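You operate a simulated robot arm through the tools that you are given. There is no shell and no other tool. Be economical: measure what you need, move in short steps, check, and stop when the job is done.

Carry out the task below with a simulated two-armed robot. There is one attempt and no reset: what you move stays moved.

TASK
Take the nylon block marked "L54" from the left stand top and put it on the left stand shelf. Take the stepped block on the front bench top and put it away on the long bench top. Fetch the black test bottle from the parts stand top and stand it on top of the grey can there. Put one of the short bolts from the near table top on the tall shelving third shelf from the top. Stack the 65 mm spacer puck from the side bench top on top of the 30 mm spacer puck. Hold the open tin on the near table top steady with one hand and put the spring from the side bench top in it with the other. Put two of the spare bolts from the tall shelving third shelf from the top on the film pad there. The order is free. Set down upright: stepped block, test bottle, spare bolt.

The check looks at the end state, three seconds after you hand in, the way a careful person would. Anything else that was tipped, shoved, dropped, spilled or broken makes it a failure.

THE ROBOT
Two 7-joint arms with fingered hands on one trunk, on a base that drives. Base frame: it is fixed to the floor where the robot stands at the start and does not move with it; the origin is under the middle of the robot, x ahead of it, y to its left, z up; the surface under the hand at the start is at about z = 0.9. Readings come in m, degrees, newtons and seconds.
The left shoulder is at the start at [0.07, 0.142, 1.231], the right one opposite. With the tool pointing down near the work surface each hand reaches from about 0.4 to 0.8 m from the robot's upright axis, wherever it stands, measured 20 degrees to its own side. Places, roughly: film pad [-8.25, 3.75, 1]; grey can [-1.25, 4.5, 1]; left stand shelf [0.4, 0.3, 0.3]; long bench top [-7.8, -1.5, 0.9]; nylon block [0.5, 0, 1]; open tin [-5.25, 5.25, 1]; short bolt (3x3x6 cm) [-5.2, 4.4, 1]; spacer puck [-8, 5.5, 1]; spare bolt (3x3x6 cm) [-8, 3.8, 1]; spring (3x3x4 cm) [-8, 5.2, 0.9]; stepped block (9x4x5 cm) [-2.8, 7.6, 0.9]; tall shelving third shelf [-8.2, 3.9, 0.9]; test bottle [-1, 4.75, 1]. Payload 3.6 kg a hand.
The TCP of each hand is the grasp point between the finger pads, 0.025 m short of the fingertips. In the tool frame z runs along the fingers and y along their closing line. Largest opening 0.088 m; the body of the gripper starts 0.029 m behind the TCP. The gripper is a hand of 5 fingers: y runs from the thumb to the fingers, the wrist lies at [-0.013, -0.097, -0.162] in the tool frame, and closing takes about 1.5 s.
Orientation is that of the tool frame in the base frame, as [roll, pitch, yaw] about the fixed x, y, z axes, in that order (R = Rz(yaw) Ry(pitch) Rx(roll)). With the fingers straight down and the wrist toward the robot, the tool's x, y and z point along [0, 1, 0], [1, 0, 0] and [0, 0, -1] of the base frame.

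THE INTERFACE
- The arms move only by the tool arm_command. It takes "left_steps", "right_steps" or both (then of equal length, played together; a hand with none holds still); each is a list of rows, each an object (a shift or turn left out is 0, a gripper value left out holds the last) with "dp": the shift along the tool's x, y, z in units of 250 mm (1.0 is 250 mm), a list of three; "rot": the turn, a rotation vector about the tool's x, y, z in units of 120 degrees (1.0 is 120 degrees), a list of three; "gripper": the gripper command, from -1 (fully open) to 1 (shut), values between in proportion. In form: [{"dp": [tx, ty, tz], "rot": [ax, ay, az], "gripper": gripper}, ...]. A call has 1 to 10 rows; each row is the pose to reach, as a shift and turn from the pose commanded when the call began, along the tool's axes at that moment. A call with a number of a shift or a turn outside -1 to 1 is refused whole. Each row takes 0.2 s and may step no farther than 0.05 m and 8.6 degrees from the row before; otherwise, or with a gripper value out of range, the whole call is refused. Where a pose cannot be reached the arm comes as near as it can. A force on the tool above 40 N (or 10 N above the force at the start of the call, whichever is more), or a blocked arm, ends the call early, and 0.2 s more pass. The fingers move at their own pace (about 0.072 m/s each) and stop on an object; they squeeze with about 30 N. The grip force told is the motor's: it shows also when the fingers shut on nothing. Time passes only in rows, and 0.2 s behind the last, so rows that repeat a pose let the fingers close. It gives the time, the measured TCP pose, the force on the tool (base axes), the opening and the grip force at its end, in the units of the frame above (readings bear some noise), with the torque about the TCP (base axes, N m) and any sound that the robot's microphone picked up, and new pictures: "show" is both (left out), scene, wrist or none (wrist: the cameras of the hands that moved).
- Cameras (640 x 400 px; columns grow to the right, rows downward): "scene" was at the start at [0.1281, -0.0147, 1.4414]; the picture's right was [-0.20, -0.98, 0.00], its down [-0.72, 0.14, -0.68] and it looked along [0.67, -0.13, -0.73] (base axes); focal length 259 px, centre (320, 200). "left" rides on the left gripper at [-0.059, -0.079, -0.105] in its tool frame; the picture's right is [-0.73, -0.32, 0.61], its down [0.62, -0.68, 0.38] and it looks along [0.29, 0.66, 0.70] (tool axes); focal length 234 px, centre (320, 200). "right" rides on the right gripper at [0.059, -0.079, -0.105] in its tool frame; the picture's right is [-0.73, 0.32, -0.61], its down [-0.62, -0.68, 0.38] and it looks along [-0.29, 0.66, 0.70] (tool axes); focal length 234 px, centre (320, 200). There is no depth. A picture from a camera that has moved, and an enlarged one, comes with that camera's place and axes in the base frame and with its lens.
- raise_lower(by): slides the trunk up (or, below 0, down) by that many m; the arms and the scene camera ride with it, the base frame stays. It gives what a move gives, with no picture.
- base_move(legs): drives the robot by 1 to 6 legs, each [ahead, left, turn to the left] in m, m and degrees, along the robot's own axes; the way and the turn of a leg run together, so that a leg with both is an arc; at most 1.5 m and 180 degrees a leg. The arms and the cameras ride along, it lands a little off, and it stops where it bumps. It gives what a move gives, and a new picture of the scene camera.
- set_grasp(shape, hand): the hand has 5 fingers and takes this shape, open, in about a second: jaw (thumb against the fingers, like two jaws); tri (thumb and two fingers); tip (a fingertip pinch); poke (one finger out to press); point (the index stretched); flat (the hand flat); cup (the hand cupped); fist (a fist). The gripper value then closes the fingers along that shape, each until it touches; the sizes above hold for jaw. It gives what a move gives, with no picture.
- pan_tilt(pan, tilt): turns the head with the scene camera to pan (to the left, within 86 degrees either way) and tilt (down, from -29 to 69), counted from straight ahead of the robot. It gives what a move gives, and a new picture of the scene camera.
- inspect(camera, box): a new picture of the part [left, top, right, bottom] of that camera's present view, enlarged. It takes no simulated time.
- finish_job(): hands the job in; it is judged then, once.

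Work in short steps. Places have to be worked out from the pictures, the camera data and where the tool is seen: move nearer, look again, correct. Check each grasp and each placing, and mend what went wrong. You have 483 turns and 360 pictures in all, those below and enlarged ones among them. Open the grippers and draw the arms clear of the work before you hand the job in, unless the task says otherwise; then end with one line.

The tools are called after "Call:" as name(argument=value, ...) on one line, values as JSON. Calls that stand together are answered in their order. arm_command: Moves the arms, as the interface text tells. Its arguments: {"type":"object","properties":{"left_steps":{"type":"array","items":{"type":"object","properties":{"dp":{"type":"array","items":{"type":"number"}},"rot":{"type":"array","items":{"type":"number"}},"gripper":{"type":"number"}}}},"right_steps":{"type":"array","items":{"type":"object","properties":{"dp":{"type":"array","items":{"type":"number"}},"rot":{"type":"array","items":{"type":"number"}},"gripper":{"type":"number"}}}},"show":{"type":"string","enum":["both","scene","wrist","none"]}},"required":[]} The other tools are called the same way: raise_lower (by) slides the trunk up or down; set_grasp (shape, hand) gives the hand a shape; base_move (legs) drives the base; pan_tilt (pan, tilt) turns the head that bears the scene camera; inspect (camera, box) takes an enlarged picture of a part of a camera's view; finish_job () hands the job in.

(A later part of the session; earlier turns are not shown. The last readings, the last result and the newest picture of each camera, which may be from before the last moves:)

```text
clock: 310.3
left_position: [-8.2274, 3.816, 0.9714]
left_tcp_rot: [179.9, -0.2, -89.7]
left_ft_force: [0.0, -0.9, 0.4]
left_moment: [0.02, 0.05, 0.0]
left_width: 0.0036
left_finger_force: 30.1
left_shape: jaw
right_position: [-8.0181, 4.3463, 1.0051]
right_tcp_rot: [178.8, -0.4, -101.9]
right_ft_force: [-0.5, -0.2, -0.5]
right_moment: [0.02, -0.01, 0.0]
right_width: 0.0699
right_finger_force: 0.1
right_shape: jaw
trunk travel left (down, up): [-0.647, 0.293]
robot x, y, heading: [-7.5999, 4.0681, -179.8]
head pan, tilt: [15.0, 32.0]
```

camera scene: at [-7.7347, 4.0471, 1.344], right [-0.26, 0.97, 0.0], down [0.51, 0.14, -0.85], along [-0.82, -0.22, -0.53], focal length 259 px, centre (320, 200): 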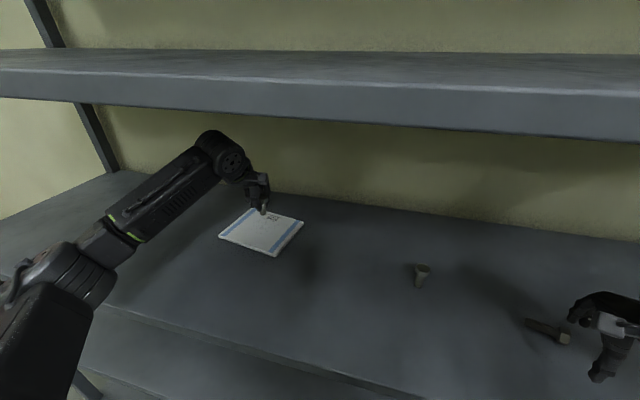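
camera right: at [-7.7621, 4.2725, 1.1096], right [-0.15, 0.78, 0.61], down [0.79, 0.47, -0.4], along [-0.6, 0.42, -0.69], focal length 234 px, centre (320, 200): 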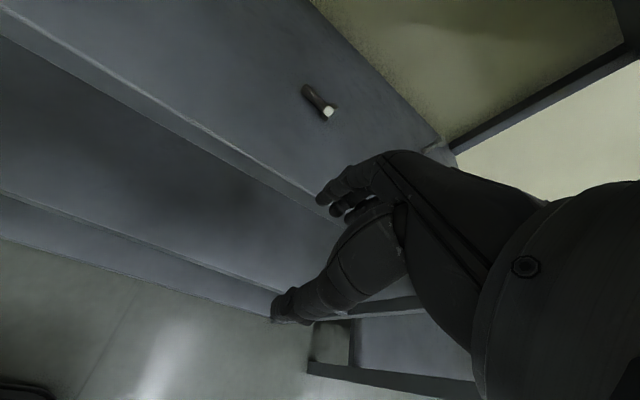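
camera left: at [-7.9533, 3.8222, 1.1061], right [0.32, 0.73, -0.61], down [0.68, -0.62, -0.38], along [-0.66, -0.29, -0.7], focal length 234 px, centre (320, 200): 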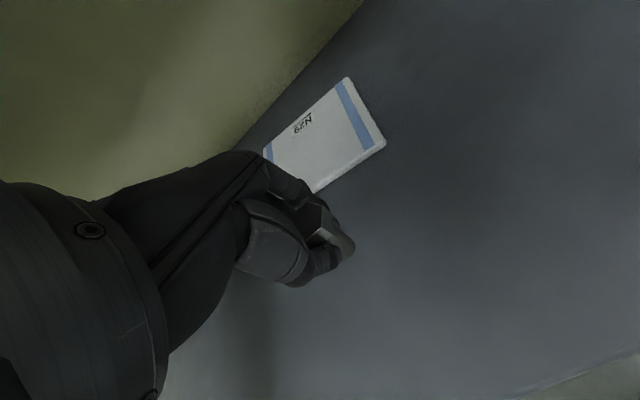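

Force is rising slightly; one more small step.

Call:
arm_command(left_steps=[{"dp": [0, 0, 0.006]}, {"dp": [0, 0, 0.006]}], show="wrist")

Call:
inspect(camera="scene", box=[260, 190, 320, 240])

```text
clock: 310.9
left_position: [-8.2264, 3.8162, 0.9712]
left_tcp_rot: [179.9, -0.1, -89.8]
left_ft_force: [-1.0, -1.2, 5.5]
left_moment: [0.04, 0.06, 0.04]
left_width: 0.0039
left_finger_force: 30.1
left_shape: jaw
right_position: [-8.018, 4.3451, 1.0059]
right_tcp_rot: [178.8, -0.4, -101.9]
right_ft_force: [-0.4, 0.5, 0.0]
right_moment: [0.02, 0.02, 0.01]
right_width: 0.07
right_finger_force: 0.0
right_shape: jaw
trunk travel left (down, up): [-0.647, 0.293]
robot x, y, heading: [-7.5982, 4.0719, -179.8]
head pan, tilt: [15.0, 32.0]
camera left: at [-8.149, 3.8756, 1.0748], right [0.32, 0.73, -0.61], down [0.68, -0.62, -0.38], along [-0.66, -0.29, -0.69], focal length 234 px, centre (320, 200)
```

left: 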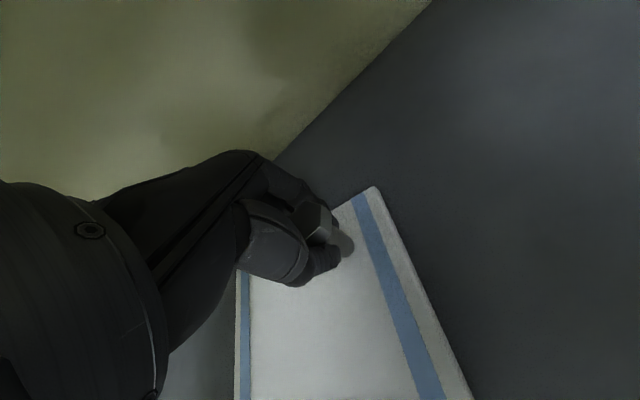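

```text
8.00 times, centred on (290, 215) of scene
camera zoom: at [-7.7336, 4.0474, 1.3442], right [-0.26, 0.96, 0.0], down [0.51, 0.14, -0.85], along [-0.82, -0.22, -0.53], focal length 2075 px, centre (560, 80)
```

zoom: 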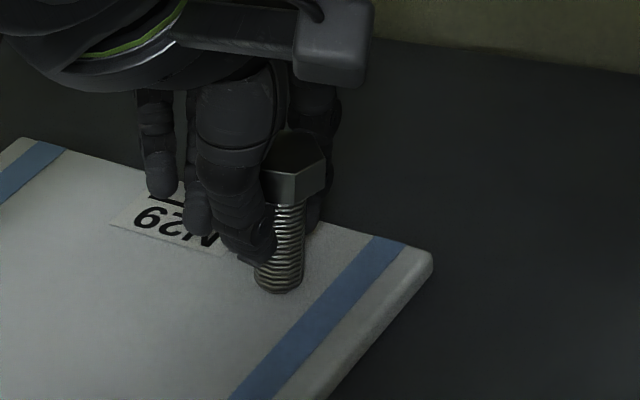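

The bolt seems to lean ~10° in the grip. I lift it a little and enlarge to measure the lean.

Call:
arm_command(left_steps=[{"dp": [0, 0, -0.06]}], show="none")

Call:
inspect(camera="scene", box=[276, 192, 312, 232])

Call:
inspect(camera="left", box=[270, 180, 390, 300])

```text
clock: 311.3
left_position: [-8.2261, 3.8148, 0.9839]
left_tcp_rot: [-179.8, -0.1, -89.7]
left_ft_force: [-0.9, -0.4, -1.6]
left_moment: [0.01, 0.01, -0.02]
left_width: 0.0035
left_finger_force: 29.4
left_shape: jaw
right_position: [-8.0176, 4.3453, 1.005]
right_tcp_rot: [178.7, -0.4, -101.8]
right_ft_force: [0.7, -0.9, 0.4]
right_moment: [-0.03, 0.02, -0.02]
right_width: 0.0703
right_finger_force: 0.0
right_shape: jaw
trunk travel left (down, up): [-0.647, 0.293]
robot x, y, heading: [-7.5947, 4.0694, -179.8]
head pan, tilt: [15.0, 32.0]
```

```text
10.00 times, centred on (294, 212) of scene
camera zoom: at [-7.7346, 4.0472, 1.3439], right [-0.26, 0.96, 0.0], down [0.51, 0.14, -0.85], along [-0.82, -0.22, -0.53], focal length 2594 px, centre (580, 80)
```

zoom: 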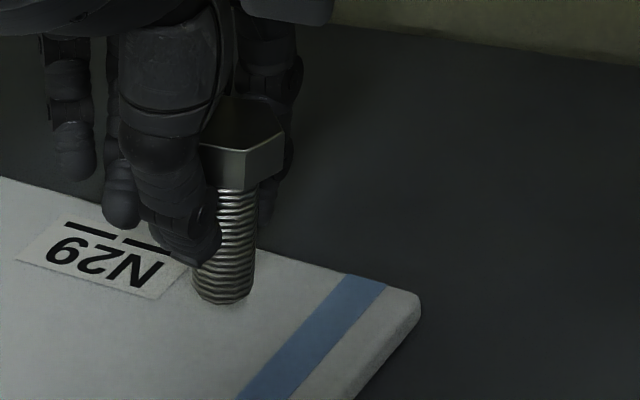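

```text
3.33 times, centred on (330, 240) of left
camera zoom: at [-8.1497, 3.8754, 1.0889], right [0.32, 0.73, -0.61], down [0.69, -0.62, -0.38], along [-0.65, -0.29, -0.7], focal length 781 px, centre (287, 67)
```

zoom: 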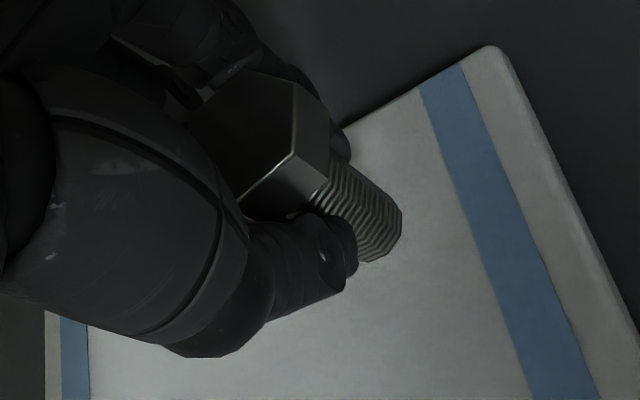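

The bolt leans ~10° about the grip line (bottom toward −y). I tilt the hand by −10.5° about its closing axis to make the bolt vertical.

Call:
arm_command(left_steps=[{"dp": [0, 0, 0], "rot": [0, -0.045, 0]}, {"dp": [0, 0, 0], "rot": [0, -0.0875, 0]}, {"dp": [0, 0, 0], "rot": [0, -0.0875, 0]}], show="none")

Call:
inspect(camera="scene", box=[276, 192, 312, 232])

Call:
inspect(camera="left", box=[270, 180, 390, 300])

```text
clock: 312.1
left_position: [-8.2264, 3.8158, 0.9844]
left_tcp_rot: [180.0, 10.5, -89.7]
left_ft_force: [-1.4, -0.6, 0.0]
left_moment: [0.01, 0.02, 0.02]
left_width: 0.0041
left_finger_force: 30.0
left_shape: jaw
right_position: [-8.018, 4.3455, 1.0051]
right_tcp_rot: [179.0, -0.3, -102.0]
right_ft_force: [0.5, 0.9, 0.2]
right_moment: [0.02, -0.03, 0.0]
right_width: 0.0705
right_finger_force: 0.1
right_shape: jaw
trunk travel left (down, up): [-0.647, 0.293]
robot x, y, heading: [-7.5983, 4.0712, -179.8]
head pan, tilt: [15.0, 32.0]
```

```text
10.00 times, centred on (294, 212) of scene
camera zoom: at [-7.7348, 4.0472, 1.344], right [-0.26, 0.96, 0.0], down [0.51, 0.14, -0.85], along [-0.82, -0.22, -0.53], focal length 2594 px, centre (580, 80)
```

zoom: 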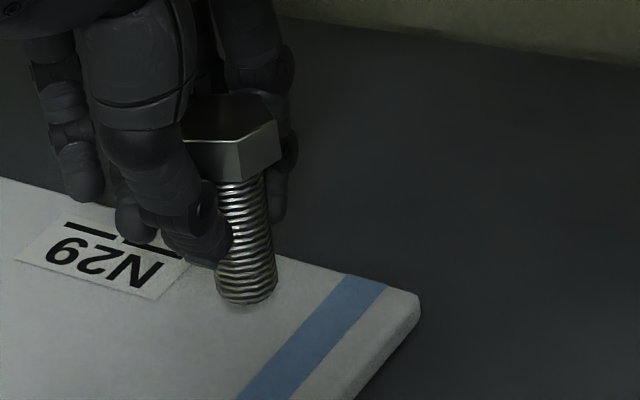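

```text
3.33 times, centred on (330, 240) of left
camera zoom: at [-8.1496, 3.8552, 1.098], right [0.32, 0.83, -0.47], down [0.68, -0.54, -0.49], along [-0.66, -0.16, -0.74], focal length 781 px, centre (287, 67)
```

zoom: 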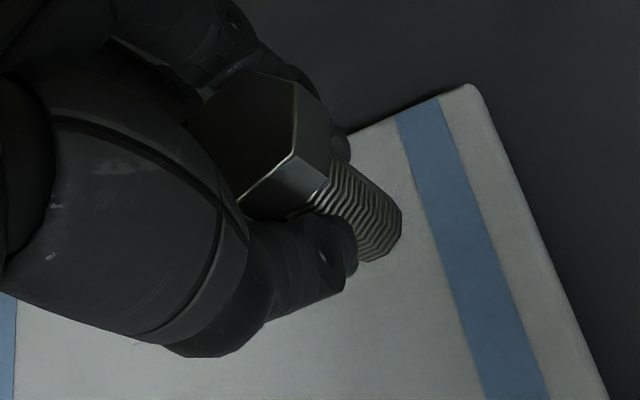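

The bolt is now vertical. I lower straight down in small steps (along base z) to contact.

Call:
arm_command(left_steps=[{"dp": [0.0044, 0, 0.0236]}, {"dp": [0.0073, 0, 0.0393]}, {"dp": [0.0088, 0, 0.0472]}, {"dp": [0.0088, 0, 0.0472]}], show="none")

Call:
inspect(camera="scene", box=[276, 192, 312, 232])

```text
clock: 313.1
left_position: [-8.2277, 3.8151, 0.9737]
left_tcp_rot: [-180.0, 10.3, -89.7]
left_ft_force: [-0.5, -0.7, -1.4]
left_moment: [-0.01, 0.0, 0.0]
left_width: 0.0037
left_finger_force: 29.8
left_shape: jaw
right_position: [-8.0187, 4.3457, 1.0054]
right_tcp_rot: [178.9, -0.6, -101.9]
right_ft_force: [0.0, 0.0, -1.3]
right_moment: [0.01, -0.02, 0.04]
right_width: 0.0701
right_finger_force: 0.1
right_shape: jaw
trunk travel left (down, up): [-0.647, 0.293]
robot x, y, heading: [-7.599, 4.0696, -179.9]
head pan, tilt: [15.0, 32.0]
```

```text
10.00 times, centred on (294, 212) of scene
camera zoom: at [-7.7347, 4.0471, 1.344], right [-0.26, 0.96, 0.0], down [0.51, 0.14, -0.85], along [-0.82, -0.22, -0.53], focal length 2594 px, centre (580, 80)
```

zoom: 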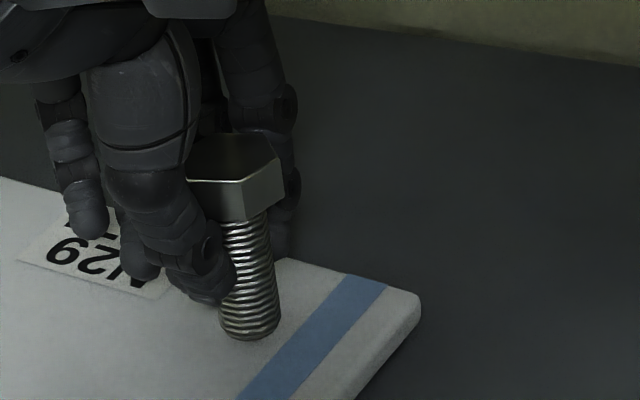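

Nearly down; I continue in 1–1.5 mm steps watching the force.

Call:
arm_command(left_steps=[{"dp": [0.001, 0, 0.006]}, {"dp": [0.002, 0, 0.011]}, {"dp": [0.002, 0, 0.011]}], show="none")

Call:
arm_command(left_steps=[{"dp": [0.001, 0, 0.006]}, {"dp": [0.001, 0, 0.006]}], show="none")

```text
clock: 313.9
left_position: [-8.2269, 3.8164, 0.9706]
left_tcp_rot: [180.0, 10.5, -89.7]
left_ft_force: [-0.2, -0.7, 0.6]
left_moment: [-0.03, 0.02, 0.0]
left_width: 0.0038
left_finger_force: 29.8
left_shape: jaw
right_position: [-8.0183, 4.345, 1.0059]
right_tcp_rot: [178.8, -0.4, -101.9]
right_ft_force: [-0.1, -0.1, 1.0]
right_moment: [0.0, 0.0, 0.02]
right_width: 0.0701
right_finger_force: 0.0
right_shape: jaw
trunk travel left (down, up): [-0.647, 0.293]
robot x, y, heading: [-7.5976, 4.0708, -179.6]
head pan, tilt: [15.0, 32.0]
```

```text
clock: 314.5
left_position: [-8.2264, 3.816, 0.9693]
left_tcp_rot: [180.0, 10.4, -89.7]
left_ft_force: [-0.2, 0.9, 5.3]
left_moment: [-0.04, 0.04, 0.06]
left_width: 0.004
left_finger_force: 30.3
left_shape: jaw
right_position: [-8.0186, 4.3462, 1.0059]
right_tcp_rot: [178.8, -0.3, -101.9]
right_ft_force: [0.9, 0.3, 0.2]
right_moment: [-0.02, -0.01, -0.05]
right_width: 0.0703
right_finger_force: 0.1
right_shape: jaw
trunk travel left (down, up): [-0.647, 0.293]
robot x, y, heading: [-7.598, 4.0677, -179.9]
head pan, tilt: [15.0, 32.0]
```

Contact (≈6 N). I open in small increments.

Call:
arm_command(left_steps=[{"dp": [0, 0, 0], "gripper": 0.85}, {"dp": [0, 0, 0], "gripper": 0.75}, {"dp": [0, 0, 0], "gripper": 0.65}, {"dp": [0, 0, 0], "gripper": 0.55}, {"dp": [0, 0, 0], "gripper": 0.4}, {"dp": [0, 0, 0], "gripper": 0.2}, {"dp": [0, 0, 0], "gripper": 0}, {"dp": [0, 0, 0], "gripper": -0.3}], show="none")

Call:
inspect(camera="scene", box=[260, 180, 330, 240])

Call:
inspect(camera="left", box=[240, 160, 440, 320])

```text
clock: 316.3
left_position: [-8.2274, 3.8147, 0.9678]
left_tcp_rot: [-179.9, 10.4, -89.6]
left_ft_force: [-0.6, 0.2, 0.5]
left_moment: [-0.03, -0.05, -0.01]
left_width: 0.0571
left_finger_force: 0.0
left_shape: jaw
right_position: [-8.0187, 4.3453, 1.0052]
right_tcp_rot: [178.8, -0.3, -102.0]
right_ft_force: [0.2, 0.0, -0.1]
right_moment: [0.0, -0.01, -0.03]
right_width: 0.0703
right_finger_force: 0.0
right_shape: jaw
trunk travel left (down, up): [-0.647, 0.293]
robot x, y, heading: [-7.5942, 4.0678, -179.7]
head pan, tilt: [15.0, 32.0]
```

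```text
6.67 times, centred on (295, 210) of scene
camera zoom: at [-7.7345, 4.0471, 1.344], right [-0.26, 0.96, 0.0], down [0.51, 0.14, -0.85], along [-0.82, -0.22, -0.53], focal length 1730 px, centre (487, 133)
```

zoom: 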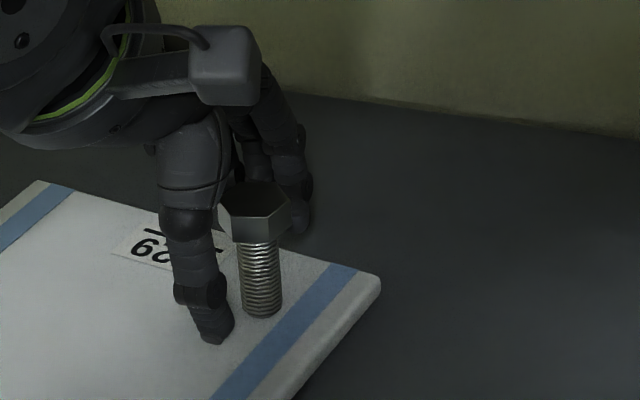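

```text
2.50 times, centred on (340, 240) of left
camera zoom: at [-8.1496, 3.8555, 1.0818], right [0.32, 0.83, -0.47], down [0.68, -0.54, -0.49], along [-0.66, -0.16, -0.74], focal length 585 px, centre (270, 100)
```

zoom: 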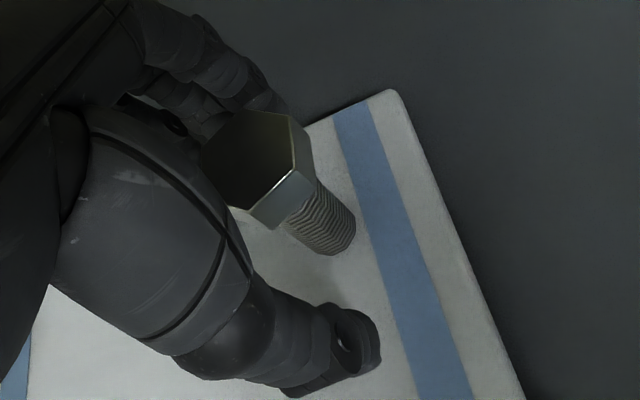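

The bolt stands free on the pad. I rise straight up and level the hand.

Call:
arm_command(left_steps=[{"dp": [-0.007, 0, -0.04]}, {"dp": [-0.022, 0, -0.12]}, {"dp": [-0.04, 0, -0.22]}, {"dp": [-0.058, 0, -0.315]}, {"dp": [-0.058, 0, -0.315], "rot": [0, 0.045, 0]}, {"dp": [-0.058, 0, -0.315], "rot": [0, 0.0875, 0]}], show="scene")

```text
clock: 317.7
left_position: [-8.2271, 3.8163, 1.0471]
left_tcp_rot: [-180.0, -0.1, -89.6]
left_ft_force: [-0.5, -0.8, 0.5]
left_moment: [0.01, -0.01, 0.02]
left_width: 0.057
left_finger_force: 0.1
left_shape: jaw
right_position: [-8.0173, 4.3467, 1.0048]
right_tcp_rot: [178.7, -0.4, -101.9]
right_ft_force: [1.0, -0.3, 0.2]
right_moment: [0.0, 0.01, 0.0]
right_width: 0.0701
right_finger_force: 0.0
right_shape: jaw
trunk travel left (down, up): [-0.647, 0.293]
robot x, y, heading: [-7.5986, 4.0715, -180.0]
head pan, tilt: [15.0, 32.0]
camera scene: at [-7.7344, 4.0476, 1.344], right [-0.26, 0.96, 0.0], down [0.51, 0.14, -0.85], along [-0.82, -0.22, -0.53], focal length 259 px, centre (320, 200)
```

scene: 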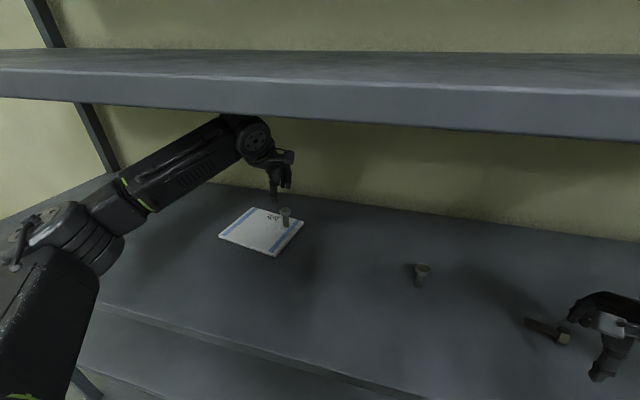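

Next is bolt 2 at about [-8.13, 4.15]. I back off 0.2 m and strafe right 0.35 m so the left hand can reach it with the right arm outside the rack.

Call:
base_move(legs=[[-0.2, 0, 0], [0, -0.35, 0]])

Call:
pan_tilt(pan=15, tilt=32)

Call:
inspect(camera="left", box=[0, 0, 640, 400])

```text
clock: 321.2
left_position: [-8.0292, 4.1694, 1.0476]
left_tcp_rot: [179.9, -0.1, -89.9]
left_ft_force: [-1.0, 0.0, -0.1]
left_moment: [-0.01, 0.02, -0.01]
left_width: 0.057
left_finger_force: 0.1
left_shape: jaw
right_position: [-7.8185, 4.6993, 1.0066]
right_tcp_rot: [178.8, -0.4, -102.0]
right_ft_force: [-0.8, -0.3, 0.6]
right_moment: [0.04, 0.05, 0.0]
right_width: 0.0703
right_finger_force: 0.0
right_shape: jaw
trunk travel left (down, up): [-0.647, 0.293]
robot x, y, heading: [-7.3977, 4.4208, 179.8]
head pan, tilt: [15.0, 32.0]
camera scene: at [-7.5353, 4.3986, 1.344], right [-0.26, 0.97, 0.0], down [0.51, 0.14, -0.85], along [-0.82, -0.22, -0.53], focal length 259 px, centre (320, 200)
```

scene: 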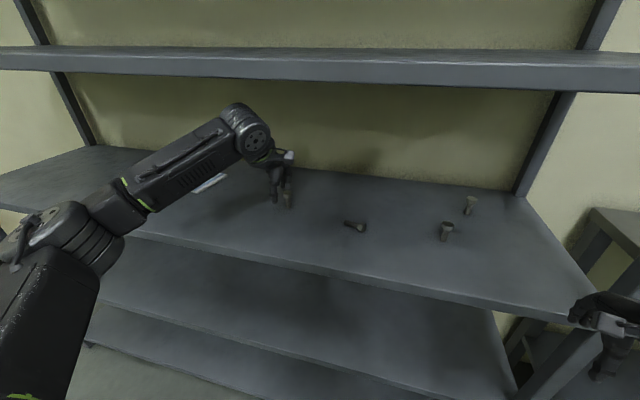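

```text
clock: 321.8
left_position: [-8.0284, 4.1689, 1.0487]
left_tcp_rot: [-180.0, -0.2, -90.0]
left_ft_force: [-0.3, -0.1, -0.9]
left_moment: [0.0, -0.01, 0.0]
left_width: 0.0571
left_finger_force: 0.1
left_shape: jaw
right_position: [-7.8174, 4.6991, 1.0055]
right_tcp_rot: [178.9, -0.4, -102.1]
right_ft_force: [0.1, -0.3, 0.3]
right_moment: [-0.03, 0.02, 0.01]
right_width: 0.07
right_finger_force: 0.1
right_shape: jaw
trunk travel left (down, up): [-0.647, 0.293]
robot x, y, heading: [-7.3985, 4.4189, 180.0]
head pan, tilt: [15.0, 32.0]
camera scene: at [-7.5353, 4.3991, 1.344], right [-0.26, 0.97, 0.0], down [0.51, 0.14, -0.85], along [-0.82, -0.22, -0.53], focal length 259 px, centre (320, 200)
```

scene: 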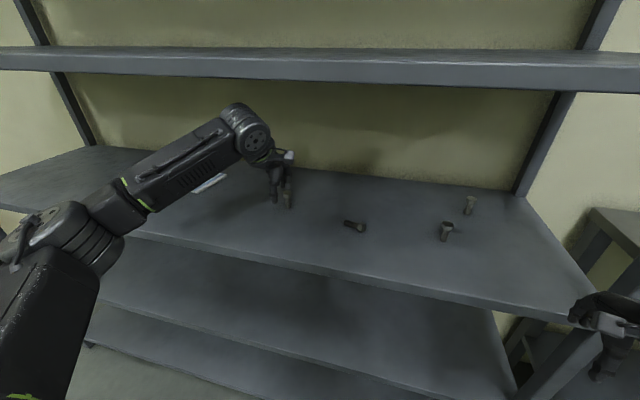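

```text
1.00 times, centred on (320, 200) of left (not enlarged: the box is as wide or as high as the picture)
camera zoom: at [-7.9511, 4.2292, 1.1528], right [0.32, 0.73, -0.61], down [0.68, -0.62, -0.38], along [-0.66, -0.29, -0.7], focal length 234 px, centre (320, 200)
```

zoom: 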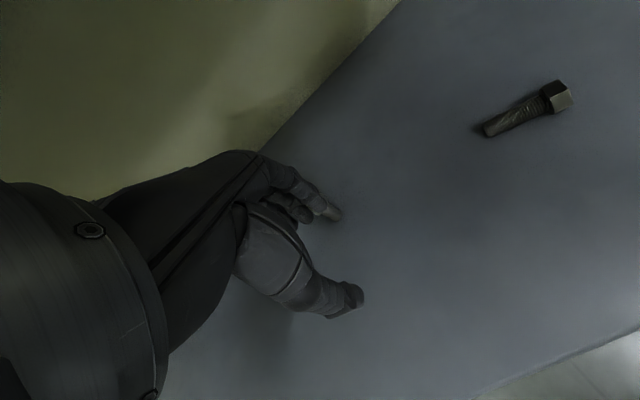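

I enlarge bolt 2 near the left hand.

Call:
inspect(camera="scene", box=[240, 150, 340, 220])

```text
5.71 times, centred on (290, 185) of scene
camera zoom: at [-7.5353, 4.3991, 1.344], right [-0.26, 0.97, 0.0], down [0.51, 0.14, -0.85], along [-0.82, -0.22, -0.53], focal length 1482 px, centre (491, 286)
```

zoom: 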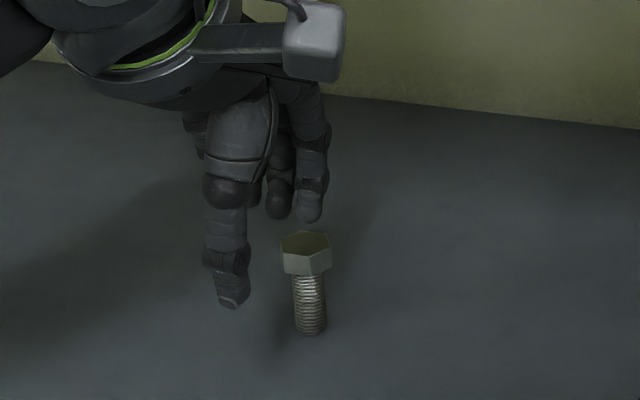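

Bolt 2 at ≈[-8.134, 4.142]. This time I grip the head itself with TCP a bit higher (z≈0.977) to keep it upright.

Call:
arm_command(left_steps=[{"dp": [0.036, 0.14, 0], "gripper": -0.6}, {"dp": [0.072, 0.28, 0]}, {"dp": [0.108, 0.422, 0]}, {"dp": [0.108, 0.422, 0.12]}], show="wrist")

Call:
inspect(camera="scene", box=[240, 150, 340, 220])

```text
clock: 322.8
left_position: [-8.1346, 4.1394, 1.0178]
left_tcp_rot: [179.9, 0.0, -90.0]
left_ft_force: [-0.4, 0.4, -0.5]
left_moment: [-0.01, -0.01, 0.04]
left_width: 0.0702
left_finger_force: 0.1
left_shape: jaw
right_position: [-7.8178, 4.6979, 1.0058]
right_tcp_rot: [178.9, -0.3, -102.1]
right_ft_force: [-0.2, -0.4, -0.7]
right_moment: [-0.02, -0.01, 0.02]
right_width: 0.07
right_finger_force: 0.1
right_shape: jaw
trunk travel left (down, up): [-0.647, 0.293]
robot x, y, heading: [-7.4009, 4.424, 179.9]
head pan, tilt: [15.0, 32.0]
camera left: at [-8.057, 4.1998, 1.1224], right [0.32, 0.73, -0.61], down [0.68, -0.62, -0.38], along [-0.66, -0.29, -0.7], focal length 234 px, centre (320, 200)
```

left: 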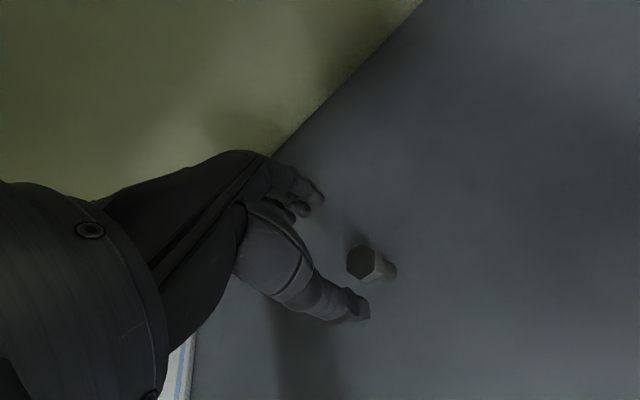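

```text
5.71 times, centred on (290, 185) of scene
camera zoom: at [-7.5357, 4.3972, 1.344], right [-0.26, 0.97, 0.0], down [0.51, 0.14, -0.85], along [-0.82, -0.22, -0.53], focal length 1482 px, centre (491, 286)
```

zoom: 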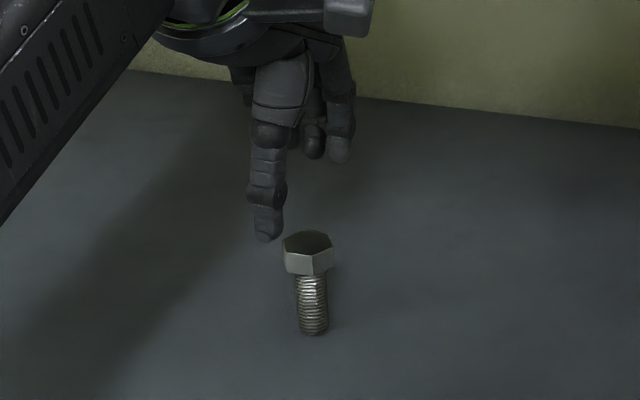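

Small correction (6 mm toward the robot), then descend and close.

Call:
arm_command(left_steps=[{"dp": [-0.012, -0.024, 0.04]}, {"dp": [-0.012, -0.024, 0.11]}, {"dp": [-0.012, -0.024, 0.163]}, {"dp": [-0.012, -0.024, 0.163], "gripper": 0.2}, {"dp": [-0.012, -0.024, 0.163], "gripper": 1}, {"dp": [-0.012, -0.024, 0.163]}, {"dp": [-0.012, -0.024, 0.163]}, {"dp": [-0.012, -0.024, 0.163]}, {"dp": [-0.012, -0.024, 0.163]}], show="wrist")

Call:
inspect(camera="scene", box=[260, 160, 320, 220])

```text
clock: 324.8
left_position: [-8.129, 4.1451, 0.9784]
left_tcp_rot: [-179.9, -0.1, -90.0]
left_ft_force: [-0.1, 0.4, -1.4]
left_moment: [-0.02, -0.02, 0.01]
left_width: 0.0168
left_finger_force: 29.2
left_shape: jaw
right_position: [-7.819, 4.6984, 1.0065]
right_tcp_rot: [178.9, -0.3, -102.1]
right_ft_force: [-0.3, -0.6, 0.0]
right_moment: [-0.01, 0.03, 0.0]
right_width: 0.07
right_finger_force: 0.0
right_shape: jaw
trunk travel left (down, up): [-0.647, 0.293]
robot x, y, heading: [-7.3976, 4.4186, 180.2]
head pan, tilt: [15.0, 32.0]
camera left: at [-8.0508, 4.2044, 1.0822], right [0.32, 0.73, -0.61], down [0.68, -0.62, -0.38], along [-0.66, -0.29, -0.7], focal length 234 px, centre (320, 200)
```

left: 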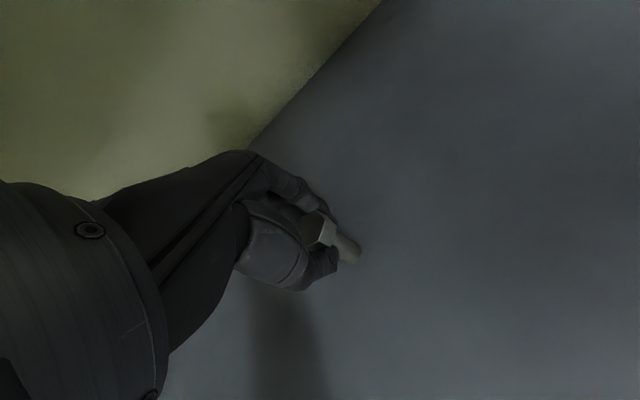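

```text
6.67 times, centred on (290, 190) of scene
camera zoom: at [-7.5355, 4.3986, 1.344], right [-0.26, 0.97, 0.0], down [0.51, 0.14, -0.85], along [-0.82, -0.22, -0.53], focal length 1730 px, centre (520, 267)
```

zoom: 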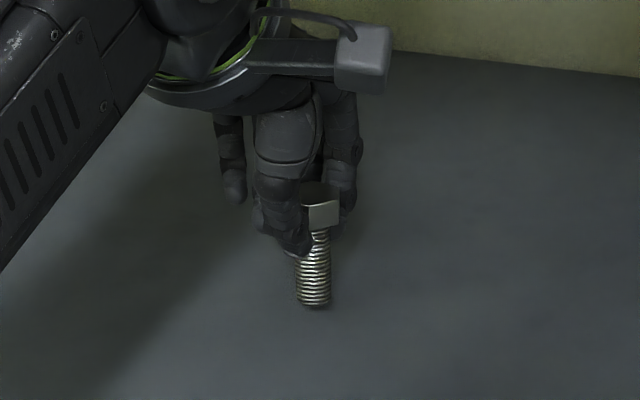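

Gripped on the head (17 mm) with the bolt still upright. I lift 3.5 cm and check.

Call:
arm_command(left_steps=[{"dp": [0, 0, -0.04]}, {"dp": [0, 0, -0.1]}, {"dp": [0, 0, -0.14]}], show="none")

Call:
inspect(camera="scene", box=[260, 150, 320, 210])

Call:
inspect(camera="left", box=[270, 180, 390, 300])

```text
clock: 325.6
left_position: [-8.1287, 4.1449, 1.0131]
left_tcp_rot: [-180.0, -0.1, -89.9]
left_ft_force: [-0.6, 0.0, -1.2]
left_moment: [-0.03, 0.0, -0.02]
left_width: 0.0169
left_finger_force: 30.1
left_shape: jaw
right_position: [-7.8183, 4.6994, 1.0064]
right_tcp_rot: [178.9, -0.4, -102.0]
right_ft_force: [0.0, 0.1, 0.0]
right_moment: [0.06, -0.02, 0.0]
right_width: 0.0702
right_finger_force: 0.2
right_shape: jaw
trunk travel left (down, up): [-0.647, 0.293]
robot x, y, heading: [-7.3989, 4.4183, 179.8]
head pan, tilt: [15.0, 32.0]
```

```text
6.67 times, centred on (290, 180) of scene
camera zoom: at [-7.5354, 4.3988, 1.344], right [-0.26, 0.97, 0.0], down [0.51, 0.14, -0.85], along [-0.82, -0.22, -0.53], focal length 1730 px, centre (520, 333)
```

zoom: 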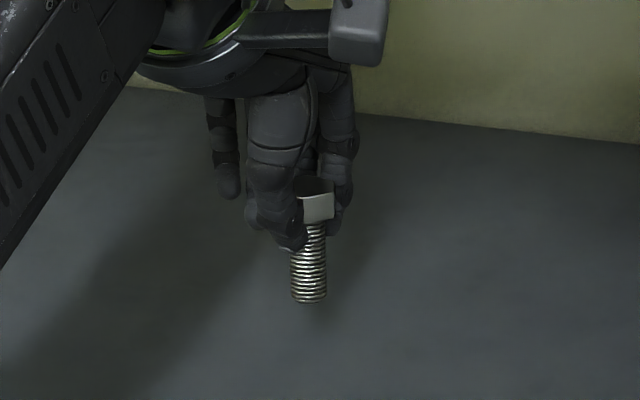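

```text
3.33 times, centred on (330, 240) of left
camera zoom: at [-8.0509, 4.2046, 1.1173], right [0.32, 0.73, -0.61], down [0.68, -0.62, -0.38], along [-0.66, -0.29, -0.7], focal length 781 px, centre (287, 67)
```

zoom: 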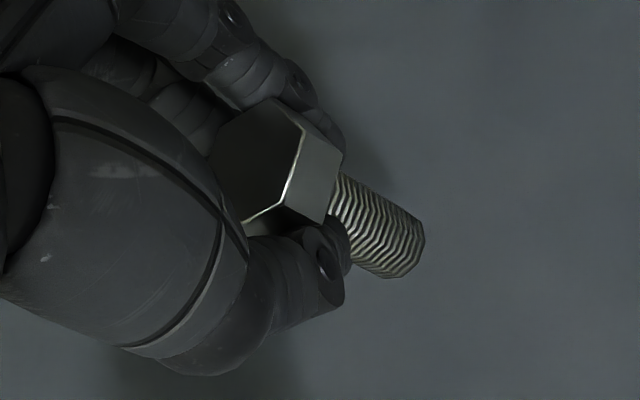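

The bolt hangs almost vertical (a few degrees). I move back 0.08, strafe left 0.42, then approach the pad.

Call:
base_move(legs=[[-0.08, 0, 0], [0, 0.42, 0], [0.11, 0, 0]])

Call:
inspect(camera="scene", box=[220, 140, 340, 230])

```text
clock: 329.6
left_position: [-8.1568, 3.7195, 1.0128]
left_tcp_rot: [-180.0, -0.1, -89.6]
left_ft_force: [0.0, -0.2, -1.2]
left_moment: [0.0, 0.02, 0.01]
left_width: 0.0169
left_finger_force: 30.3
left_shape: jaw
right_position: [-7.8488, 4.2756, 1.0063]
right_tcp_rot: [178.9, -0.4, -101.9]
right_ft_force: [-0.2, 0.1, -1.0]
right_moment: [0.01, 0.0, 0.02]
right_width: 0.07
right_finger_force: 0.0
right_shape: jaw
trunk travel left (down, up): [-0.647, 0.293]
robot x, y, heading: [-7.4284, 4.0037, -179.6]
head pan, tilt: [15.0, 32.0]
camera scene: at [-7.5652, 3.9775, 1.344], right [-0.26, 0.96, 0.0], down [0.51, 0.14, -0.85], along [-0.82, -0.22, -0.53], focal length 259 px, centre (320, 200)
```

scene: 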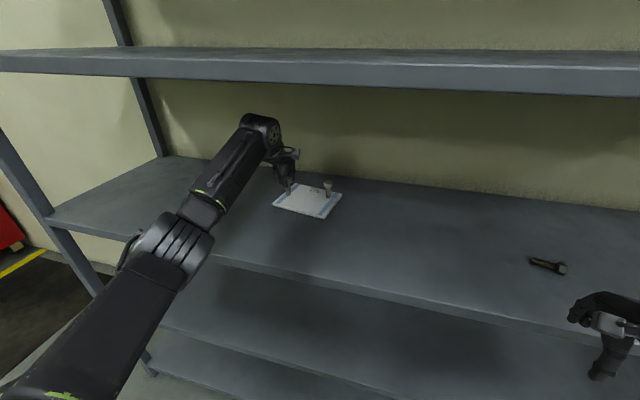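

```text
4.44 times, centred on (280, 185) of scene
camera zoom: at [-7.5652, 3.9775, 1.344], right [-0.26, 0.96, 0.0], down [0.51, 0.14, -0.85], along [-0.82, -0.22, -0.53], focal length 1153 px, centre (498, 267)
```

zoom: 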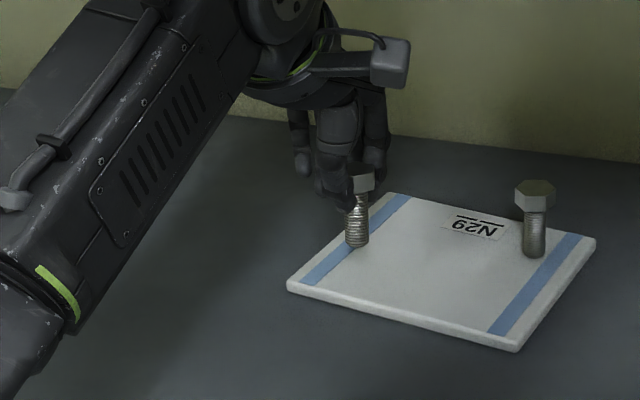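

Hovering near the left of the pad. I shift to [-8.195, 3.735] with a 5° tilt correction and lower to just above the pad.

Call:
arm_command(left_steps=[{"dp": [-0.03, 0.07, 0], "rot": [0, -0.02, 0]}, {"dp": [-0.06, 0.14, 0], "rot": [0, -0.04, 0]}, {"dp": [-0.06, 0.14, 0.05], "rot": [0, -0.04, 0]}, {"dp": [-0.06, 0.14, 0.08], "rot": [0, -0.04, 0]}], show="none")

Call:
inspect(camera="scene", box=[260, 160, 350, 225])

Call:
inspect(camera="left", box=[270, 180, 390, 300])

```text
clock: 330.6
left_position: [-8.1891, 3.7355, 0.991]
left_tcp_rot: [-180.0, 4.7, -89.6]
left_ft_force: [-0.1, 1.0, -1.3]
left_moment: [0.0, -0.03, 0.0]
left_width: 0.0166
left_finger_force: 29.9
left_shape: jaw
left hand out of reach, approached as far as the arm can: row 2, 3, 4
right_position: [-7.8488, 4.2759, 1.0045]
right_tcp_rot: [178.9, -0.4, -101.7]
right_ft_force: [-0.1, 0.5, -0.3]
right_moment: [0.01, 0.01, -0.04]
right_width: 0.07
right_finger_force: 0.1
right_shape: jaw
trunk travel left (down, up): [-0.647, 0.293]
robot x, y, heading: [-7.4283, 4.0021, -179.7]
head pan, tilt: [15.0, 32.0]
```

```text
6.15 times, centred on (305, 192) of scene
camera zoom: at [-7.5657, 3.9772, 1.344], right [-0.26, 0.96, 0.0], down [0.51, 0.14, -0.85], along [-0.82, -0.22, -0.53], focal length 1596 px, centre (412, 246)
```

zoom: 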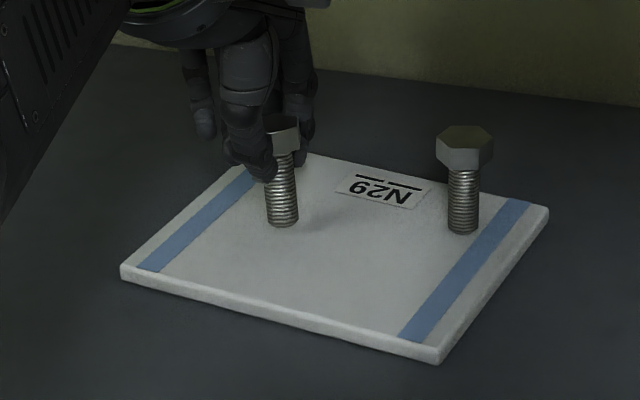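

```text
3.33 times, centred on (330, 240) of left
camera zoom: at [-8.1121, 3.7869, 1.1004], right [0.32, 0.78, -0.55], down [0.69, -0.59, -0.43], along [-0.66, -0.24, -0.72], focal length 781 px, centre (287, 67)
```

zoom: 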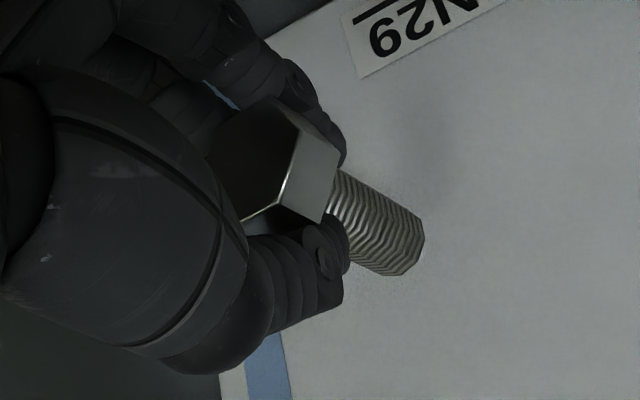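

Upright and over the pad. I lower in 2 mm steps.

Call:
arm_command(left_steps=[{"dp": [0.0007, 0, 0.008]}, {"dp": [0.0007, 0, 0.008]}], show="none")

Call:
arm_command(left_steps=[{"dp": [0.0005, 0, 0.006]}, {"dp": [0.0005, 0, 0.006]}], show="none")

```text
clock: 331.2
left_position: [-8.1889, 3.7363, 0.9891]
left_tcp_rot: [-179.9, 4.7, -89.6]
left_ft_force: [-0.3, -0.4, -0.2]
left_moment: [0.02, -0.01, -0.03]
left_width: 0.0167
left_finger_force: 30.3
left_shape: jaw
right_position: [-7.8503, 4.2749, 1.0064]
right_tcp_rot: [178.9, -0.4, -101.8]
right_ft_force: [0.1, -0.3, 0.5]
right_moment: [-0.01, -0.01, 0.02]
right_width: 0.0702
right_finger_force: 0.2
right_shape: jaw
trunk travel left (down, up): [-0.647, 0.293]
robot x, y, heading: [-7.4275, 3.9999, -179.7]
head pan, tilt: [15.0, 32.0]
```

```text
clock: 331.8
left_position: [-8.1895, 3.7356, 0.9885]
left_tcp_rot: [180.0, 4.7, -89.5]
left_ft_force: [-0.1, 0.2, -0.7]
left_moment: [0.0, -0.06, 0.0]
left_width: 0.0164
left_finger_force: 30.1
left_shape: jaw
right_position: [-7.8488, 4.2751, 1.0052]
right_tcp_rot: [178.9, -0.3, -101.8]
right_ft_force: [-0.8, -0.1, 0.3]
right_moment: [-0.01, 0.01, -0.02]
right_width: 0.0704
right_finger_force: 0.1
right_shape: jaw
trunk travel left (down, up): [-0.647, 0.293]
robot x, y, heading: [-7.4232, 3.9979, -179.6]
head pan, tilt: [15.0, 32.0]
```

Call:
arm_command(left_steps=[{"dp": [0.0005, 0, 0.006]}, {"dp": [0.0008, 0, 0.01]}, {"dp": [0.0008, 0, 0.01]}], show="none")

```text
clock: 332.6
left_position: [-8.1886, 3.7352, 0.9854]
left_tcp_rot: [179.9, 4.7, -89.6]
left_ft_force: [0.1, 0.1, -1.7]
left_moment: [0.0, -0.01, -0.02]
left_width: 0.0166
left_finger_force: 29.8
left_shape: jaw
right_position: [-7.8497, 4.2761, 1.0051]
right_tcp_rot: [178.9, -0.4, -101.8]
right_ft_force: [0.2, -0.2, -0.3]
right_moment: [0.0, -0.02, 0.01]
right_width: 0.0701
right_finger_force: 0.1
right_shape: jaw
trunk travel left (down, up): [-0.647, 0.293]
robot x, y, heading: [-7.4256, 4.0021, -179.8]
head pan, tilt: [15.0, 32.0]
```

No contact yet; two more small steps.

Call:
arm_command(left_steps=[{"dp": [0.0005, 0, 0.006]}, {"dp": [0.0008, 0, 0.01]}, {"dp": [0.0008, 0, 0.01]}], show="none")

Call:
inspect(camera="scene", box=[275, 170, 335, 215])

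```text
clock: 333.4
left_position: [-8.1895, 3.7365, 0.9828]
left_tcp_rot: [-180.0, 4.8, -89.7]
left_ft_force: [0.1, 0.0, -0.2]
left_moment: [0.01, -0.01, 0.02]
left_width: 0.0166
left_finger_force: 30.4
left_shape: jaw
right_position: [-7.849, 4.2772, 1.0055]
right_tcp_rot: [178.9, -0.3, -101.7]
right_ft_force: [-0.3, 0.2, 1.0]
right_moment: [-0.02, -0.02, 0.0]
right_width: 0.0703
right_finger_force: 0.1
right_shape: jaw
trunk travel left (down, up): [-0.647, 0.293]
robot x, y, heading: [-7.4286, 4.0, -179.9]
head pan, tilt: [15.0, 32.0]
```

```text
8.89 times, centred on (305, 192) of scene
camera zoom: at [-7.5654, 3.9775, 1.344], right [-0.26, 0.96, 0.0], down [0.51, 0.14, -0.85], along [-0.82, -0.22, -0.53], focal length 2306 px, centre (453, 267)
```

zoom: 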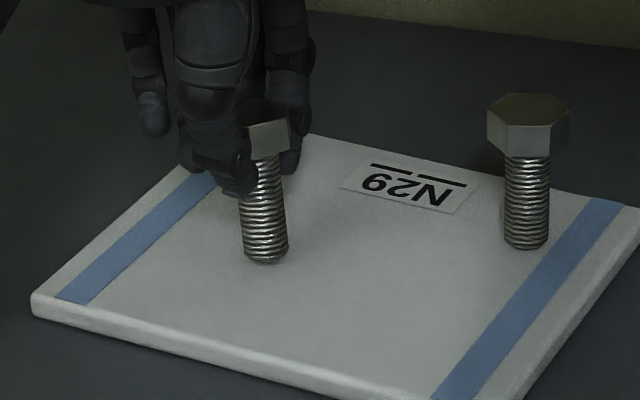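

Vertical and about at the pad. I continue.

Call:
arm_command(left_steps=[{"dp": [0.0005, 0, 0.006]}, {"dp": [0.0008, 0, 0.01]}, {"dp": [0.0008, 0, 0.01]}], show="none")

Call:
inspect(camera="scene", box=[275, 170, 335, 215])

```text
clock: 334.2
left_position: [-8.1891, 3.7352, 0.9813]
left_tcp_rot: [-180.0, 4.7, -89.6]
left_ft_force: [-0.8, 0.1, -1.2]
left_moment: [-0.02, 0.03, -0.02]
left_width: 0.0165
left_finger_force: 29.8
left_shape: jaw
right_position: [-7.8489, 4.2747, 1.0061]
right_tcp_rot: [178.9, -0.4, -101.8]
right_ft_force: [0.4, -0.4, -0.2]
right_moment: [0.01, -0.04, -0.01]
right_width: 0.0702
right_finger_force: 0.1
right_shape: jaw
trunk travel left (down, up): [-0.647, 0.293]
robot x, y, heading: [-7.4271, 4.0008, -179.8]
head pan, tilt: [15.0, 32.0]
```

```text
8.89 times, centred on (305, 192) of scene
camera zoom: at [-7.5654, 3.9775, 1.344], right [-0.26, 0.96, 0.0], down [0.51, 0.14, -0.85], along [-0.82, -0.22, -0.53], focal length 2306 px, centre (453, 267)
```

zoom: 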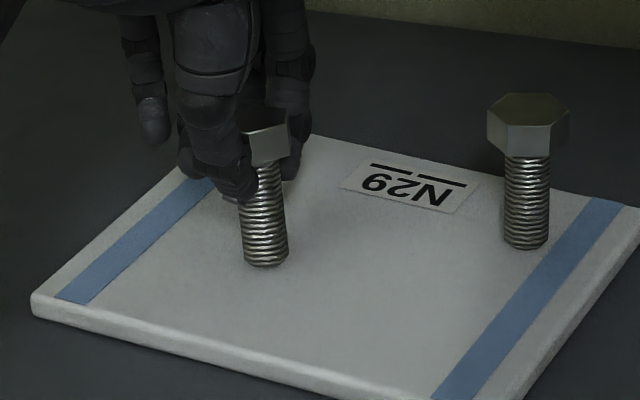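

Call:
arm_command(left_steps=[{"dp": [0.0005, 0, 0.006]}, {"dp": [0.001, 0, 0.012]}, {"dp": [0.001, 0, 0.012]}], show="none")

```text
clock: 335.0
left_position: [-8.1881, 3.7351, 0.979]
left_tcp_rot: [179.9, 4.6, -89.7]
left_ft_force: [-1.8, -0.8, 8.0]
left_moment: [-0.02, 0.09, 0.04]
left_width: 0.0167
left_finger_force: 30.5
left_shape: jaw
right_position: [-7.8481, 4.2759, 1.0061]
right_tcp_rot: [178.8, -0.4, -101.8]
right_ft_force: [0.6, 0.3, 0.3]
right_moment: [0.03, 0.0, 0.0]
right_width: 0.0701
right_finger_force: 0.1
right_shape: jaw
trunk travel left (down, up): [-0.647, 0.293]
robot x, y, heading: [-7.4282, 3.9999, -179.7]
head pan, tilt: [15.0, 32.0]
```

Contact (8 N). I open gradually and check.

Call:
arm_command(left_steps=[{"dp": [0, 0, 0], "gripper": 0.6}, {"dp": [0, 0, 0], "gripper": 0.5}, {"dp": [0, 0, 0], "gripper": 0.4}, {"dp": [0, 0, 0], "gripper": 0.25}, {"dp": [0, 0, 0], "gripper": 0.1}, {"dp": [0, 0, 0], "gripper": -0.1}, {"dp": [0, 0, 0], "gripper": -0.3}, {"dp": [0, 0, 0]}], show="none")

Call:
inspect(camera="scene", box=[275, 165, 335, 215])

```text
clock: 336.8
left_position: [-8.1888, 3.7351, 0.9776]
left_tcp_rot: [-180.0, 4.7, -89.6]
left_ft_force: [0.0, 0.2, 0.2]
left_moment: [0.0, 0.0, -0.03]
left_width: 0.0567
left_finger_force: 0.0
left_shape: jaw
right_position: [-7.8492, 4.2753, 1.0056]
right_tcp_rot: [178.7, -0.4, -101.8]
right_ft_force: [0.3, -0.1, 0.3]
right_moment: [0.0, 0.01, 0.02]
right_width: 0.0706
right_finger_force: 0.0
right_shape: jaw
trunk travel left (down, up): [-0.647, 0.293]
robot x, y, heading: [-7.427, 4.0032, -179.7]
head pan, tilt: [15.0, 32.0]
```

```text
8.00 times, centred on (305, 190) of scene
camera zoom: at [-7.5651, 3.9776, 1.344], right [-0.26, 0.96, 0.0], down [0.51, 0.14, -0.85], along [-0.82, -0.22, -0.53], focal length 2075 px, centre (440, 280)
```

zoom: 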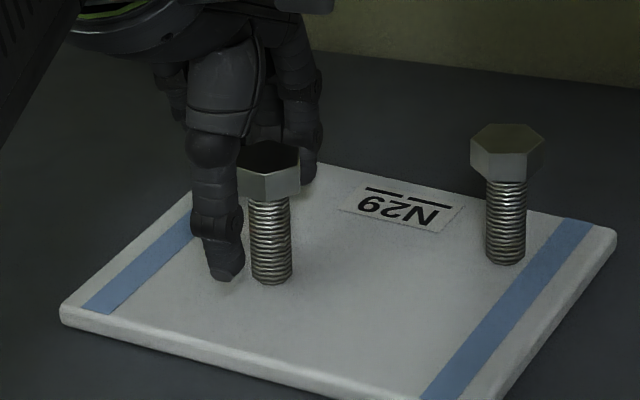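

Both spare bolts stand on the pad. I raise the hand straight up and level it, then back the base out.

Call:
arm_command(left_steps=[{"dp": [-0.003, 0, -0.04]}, {"dp": [-0.01, 0, -0.12]}, {"dp": [-0.02, 0, -0.24]}, {"dp": [-0.02, 0, -0.24], "rot": [0, 0.039, 0]}], show="none")

Call:
base_move(legs=[[-0.45, 0, 0]])

Call:
inspect(camera="scene", box=[260, 130, 460, 250])

```text
clock: 337.8
left_position: [-8.1858, 3.7373, 1.0372]
left_tcp_rot: [180.0, 0.1, -89.7]
left_ft_force: [-0.3, 0.1, -0.3]
left_moment: [0.01, -0.02, 0.0]
left_width: 0.057
left_finger_force: 0.1
left_shape: jaw
left hand out of reach, approached as far as the arm can: row 3, 4
right_position: [-7.8492, 4.2761, 1.0044]
right_tcp_rot: [178.9, -0.2, -101.7]
right_ft_force: [1.0, 0.1, 0.8]
right_moment: [-0.01, 0.01, 0.01]
right_width: 0.0702
right_finger_force: 0.1
right_shape: jaw
trunk travel left (down, up): [-0.647, 0.293]
robot x, y, heading: [-7.4276, 4.0007, -179.7]
head pan, tilt: [15.0, 32.0]
```

```text
clock: 340.5
left_position: [-7.7377, 3.7429, 1.0373]
left_tcp_rot: [180.0, 0.2, -90.1]
left_ft_force: [-0.4, -0.2, 0.3]
left_moment: [-0.02, -0.05, -0.01]
left_width: 0.057
left_finger_force: 0.0
left_shape: jaw
right_position: [-7.3986, 4.2787, 1.0068]
right_tcp_rot: [178.9, -0.4, -102.3]
right_ft_force: [-0.7, 0.3, -0.2]
right_moment: [-0.01, 0.01, 0.0]
right_width: 0.0701
right_finger_force: 0.0
right_shape: jaw
trunk travel left (down, up): [-0.647, 0.293]
robot x, y, heading: [-6.9792, 3.9987, 179.8]
head pan, tilt: [15.0, 32.0]
camera scene: at [-7.1161, 3.979, 1.344], right [-0.26, 0.97, 0.0], down [0.51, 0.14, -0.85], along [-0.82, -0.22, -0.53], focal length 259 px, centre (320, 200)
```

scene: 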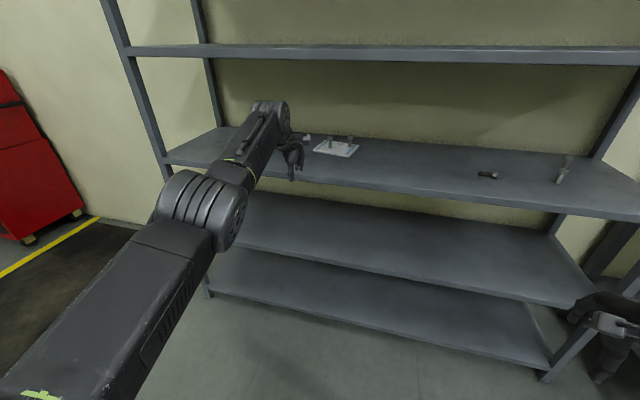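

```text
3.20 times, centred on (360, 190) of scene
camera zoom: at [-7.1161, 3.979, 1.344], right [-0.26, 0.97, 0.0], down [0.51, 0.14, -0.85], along [-0.82, -0.22, -0.53], focal length 830 px, centre (192, 232)
```

zoom: 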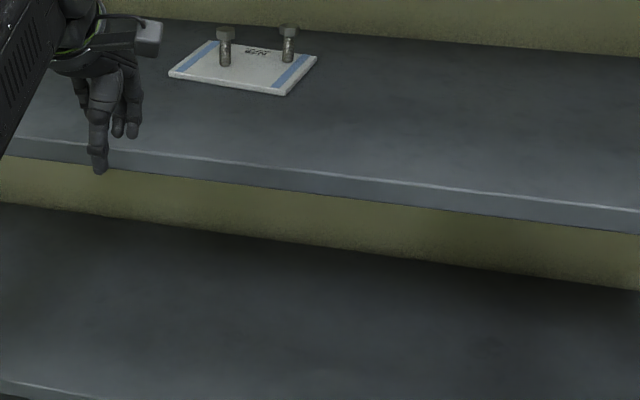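

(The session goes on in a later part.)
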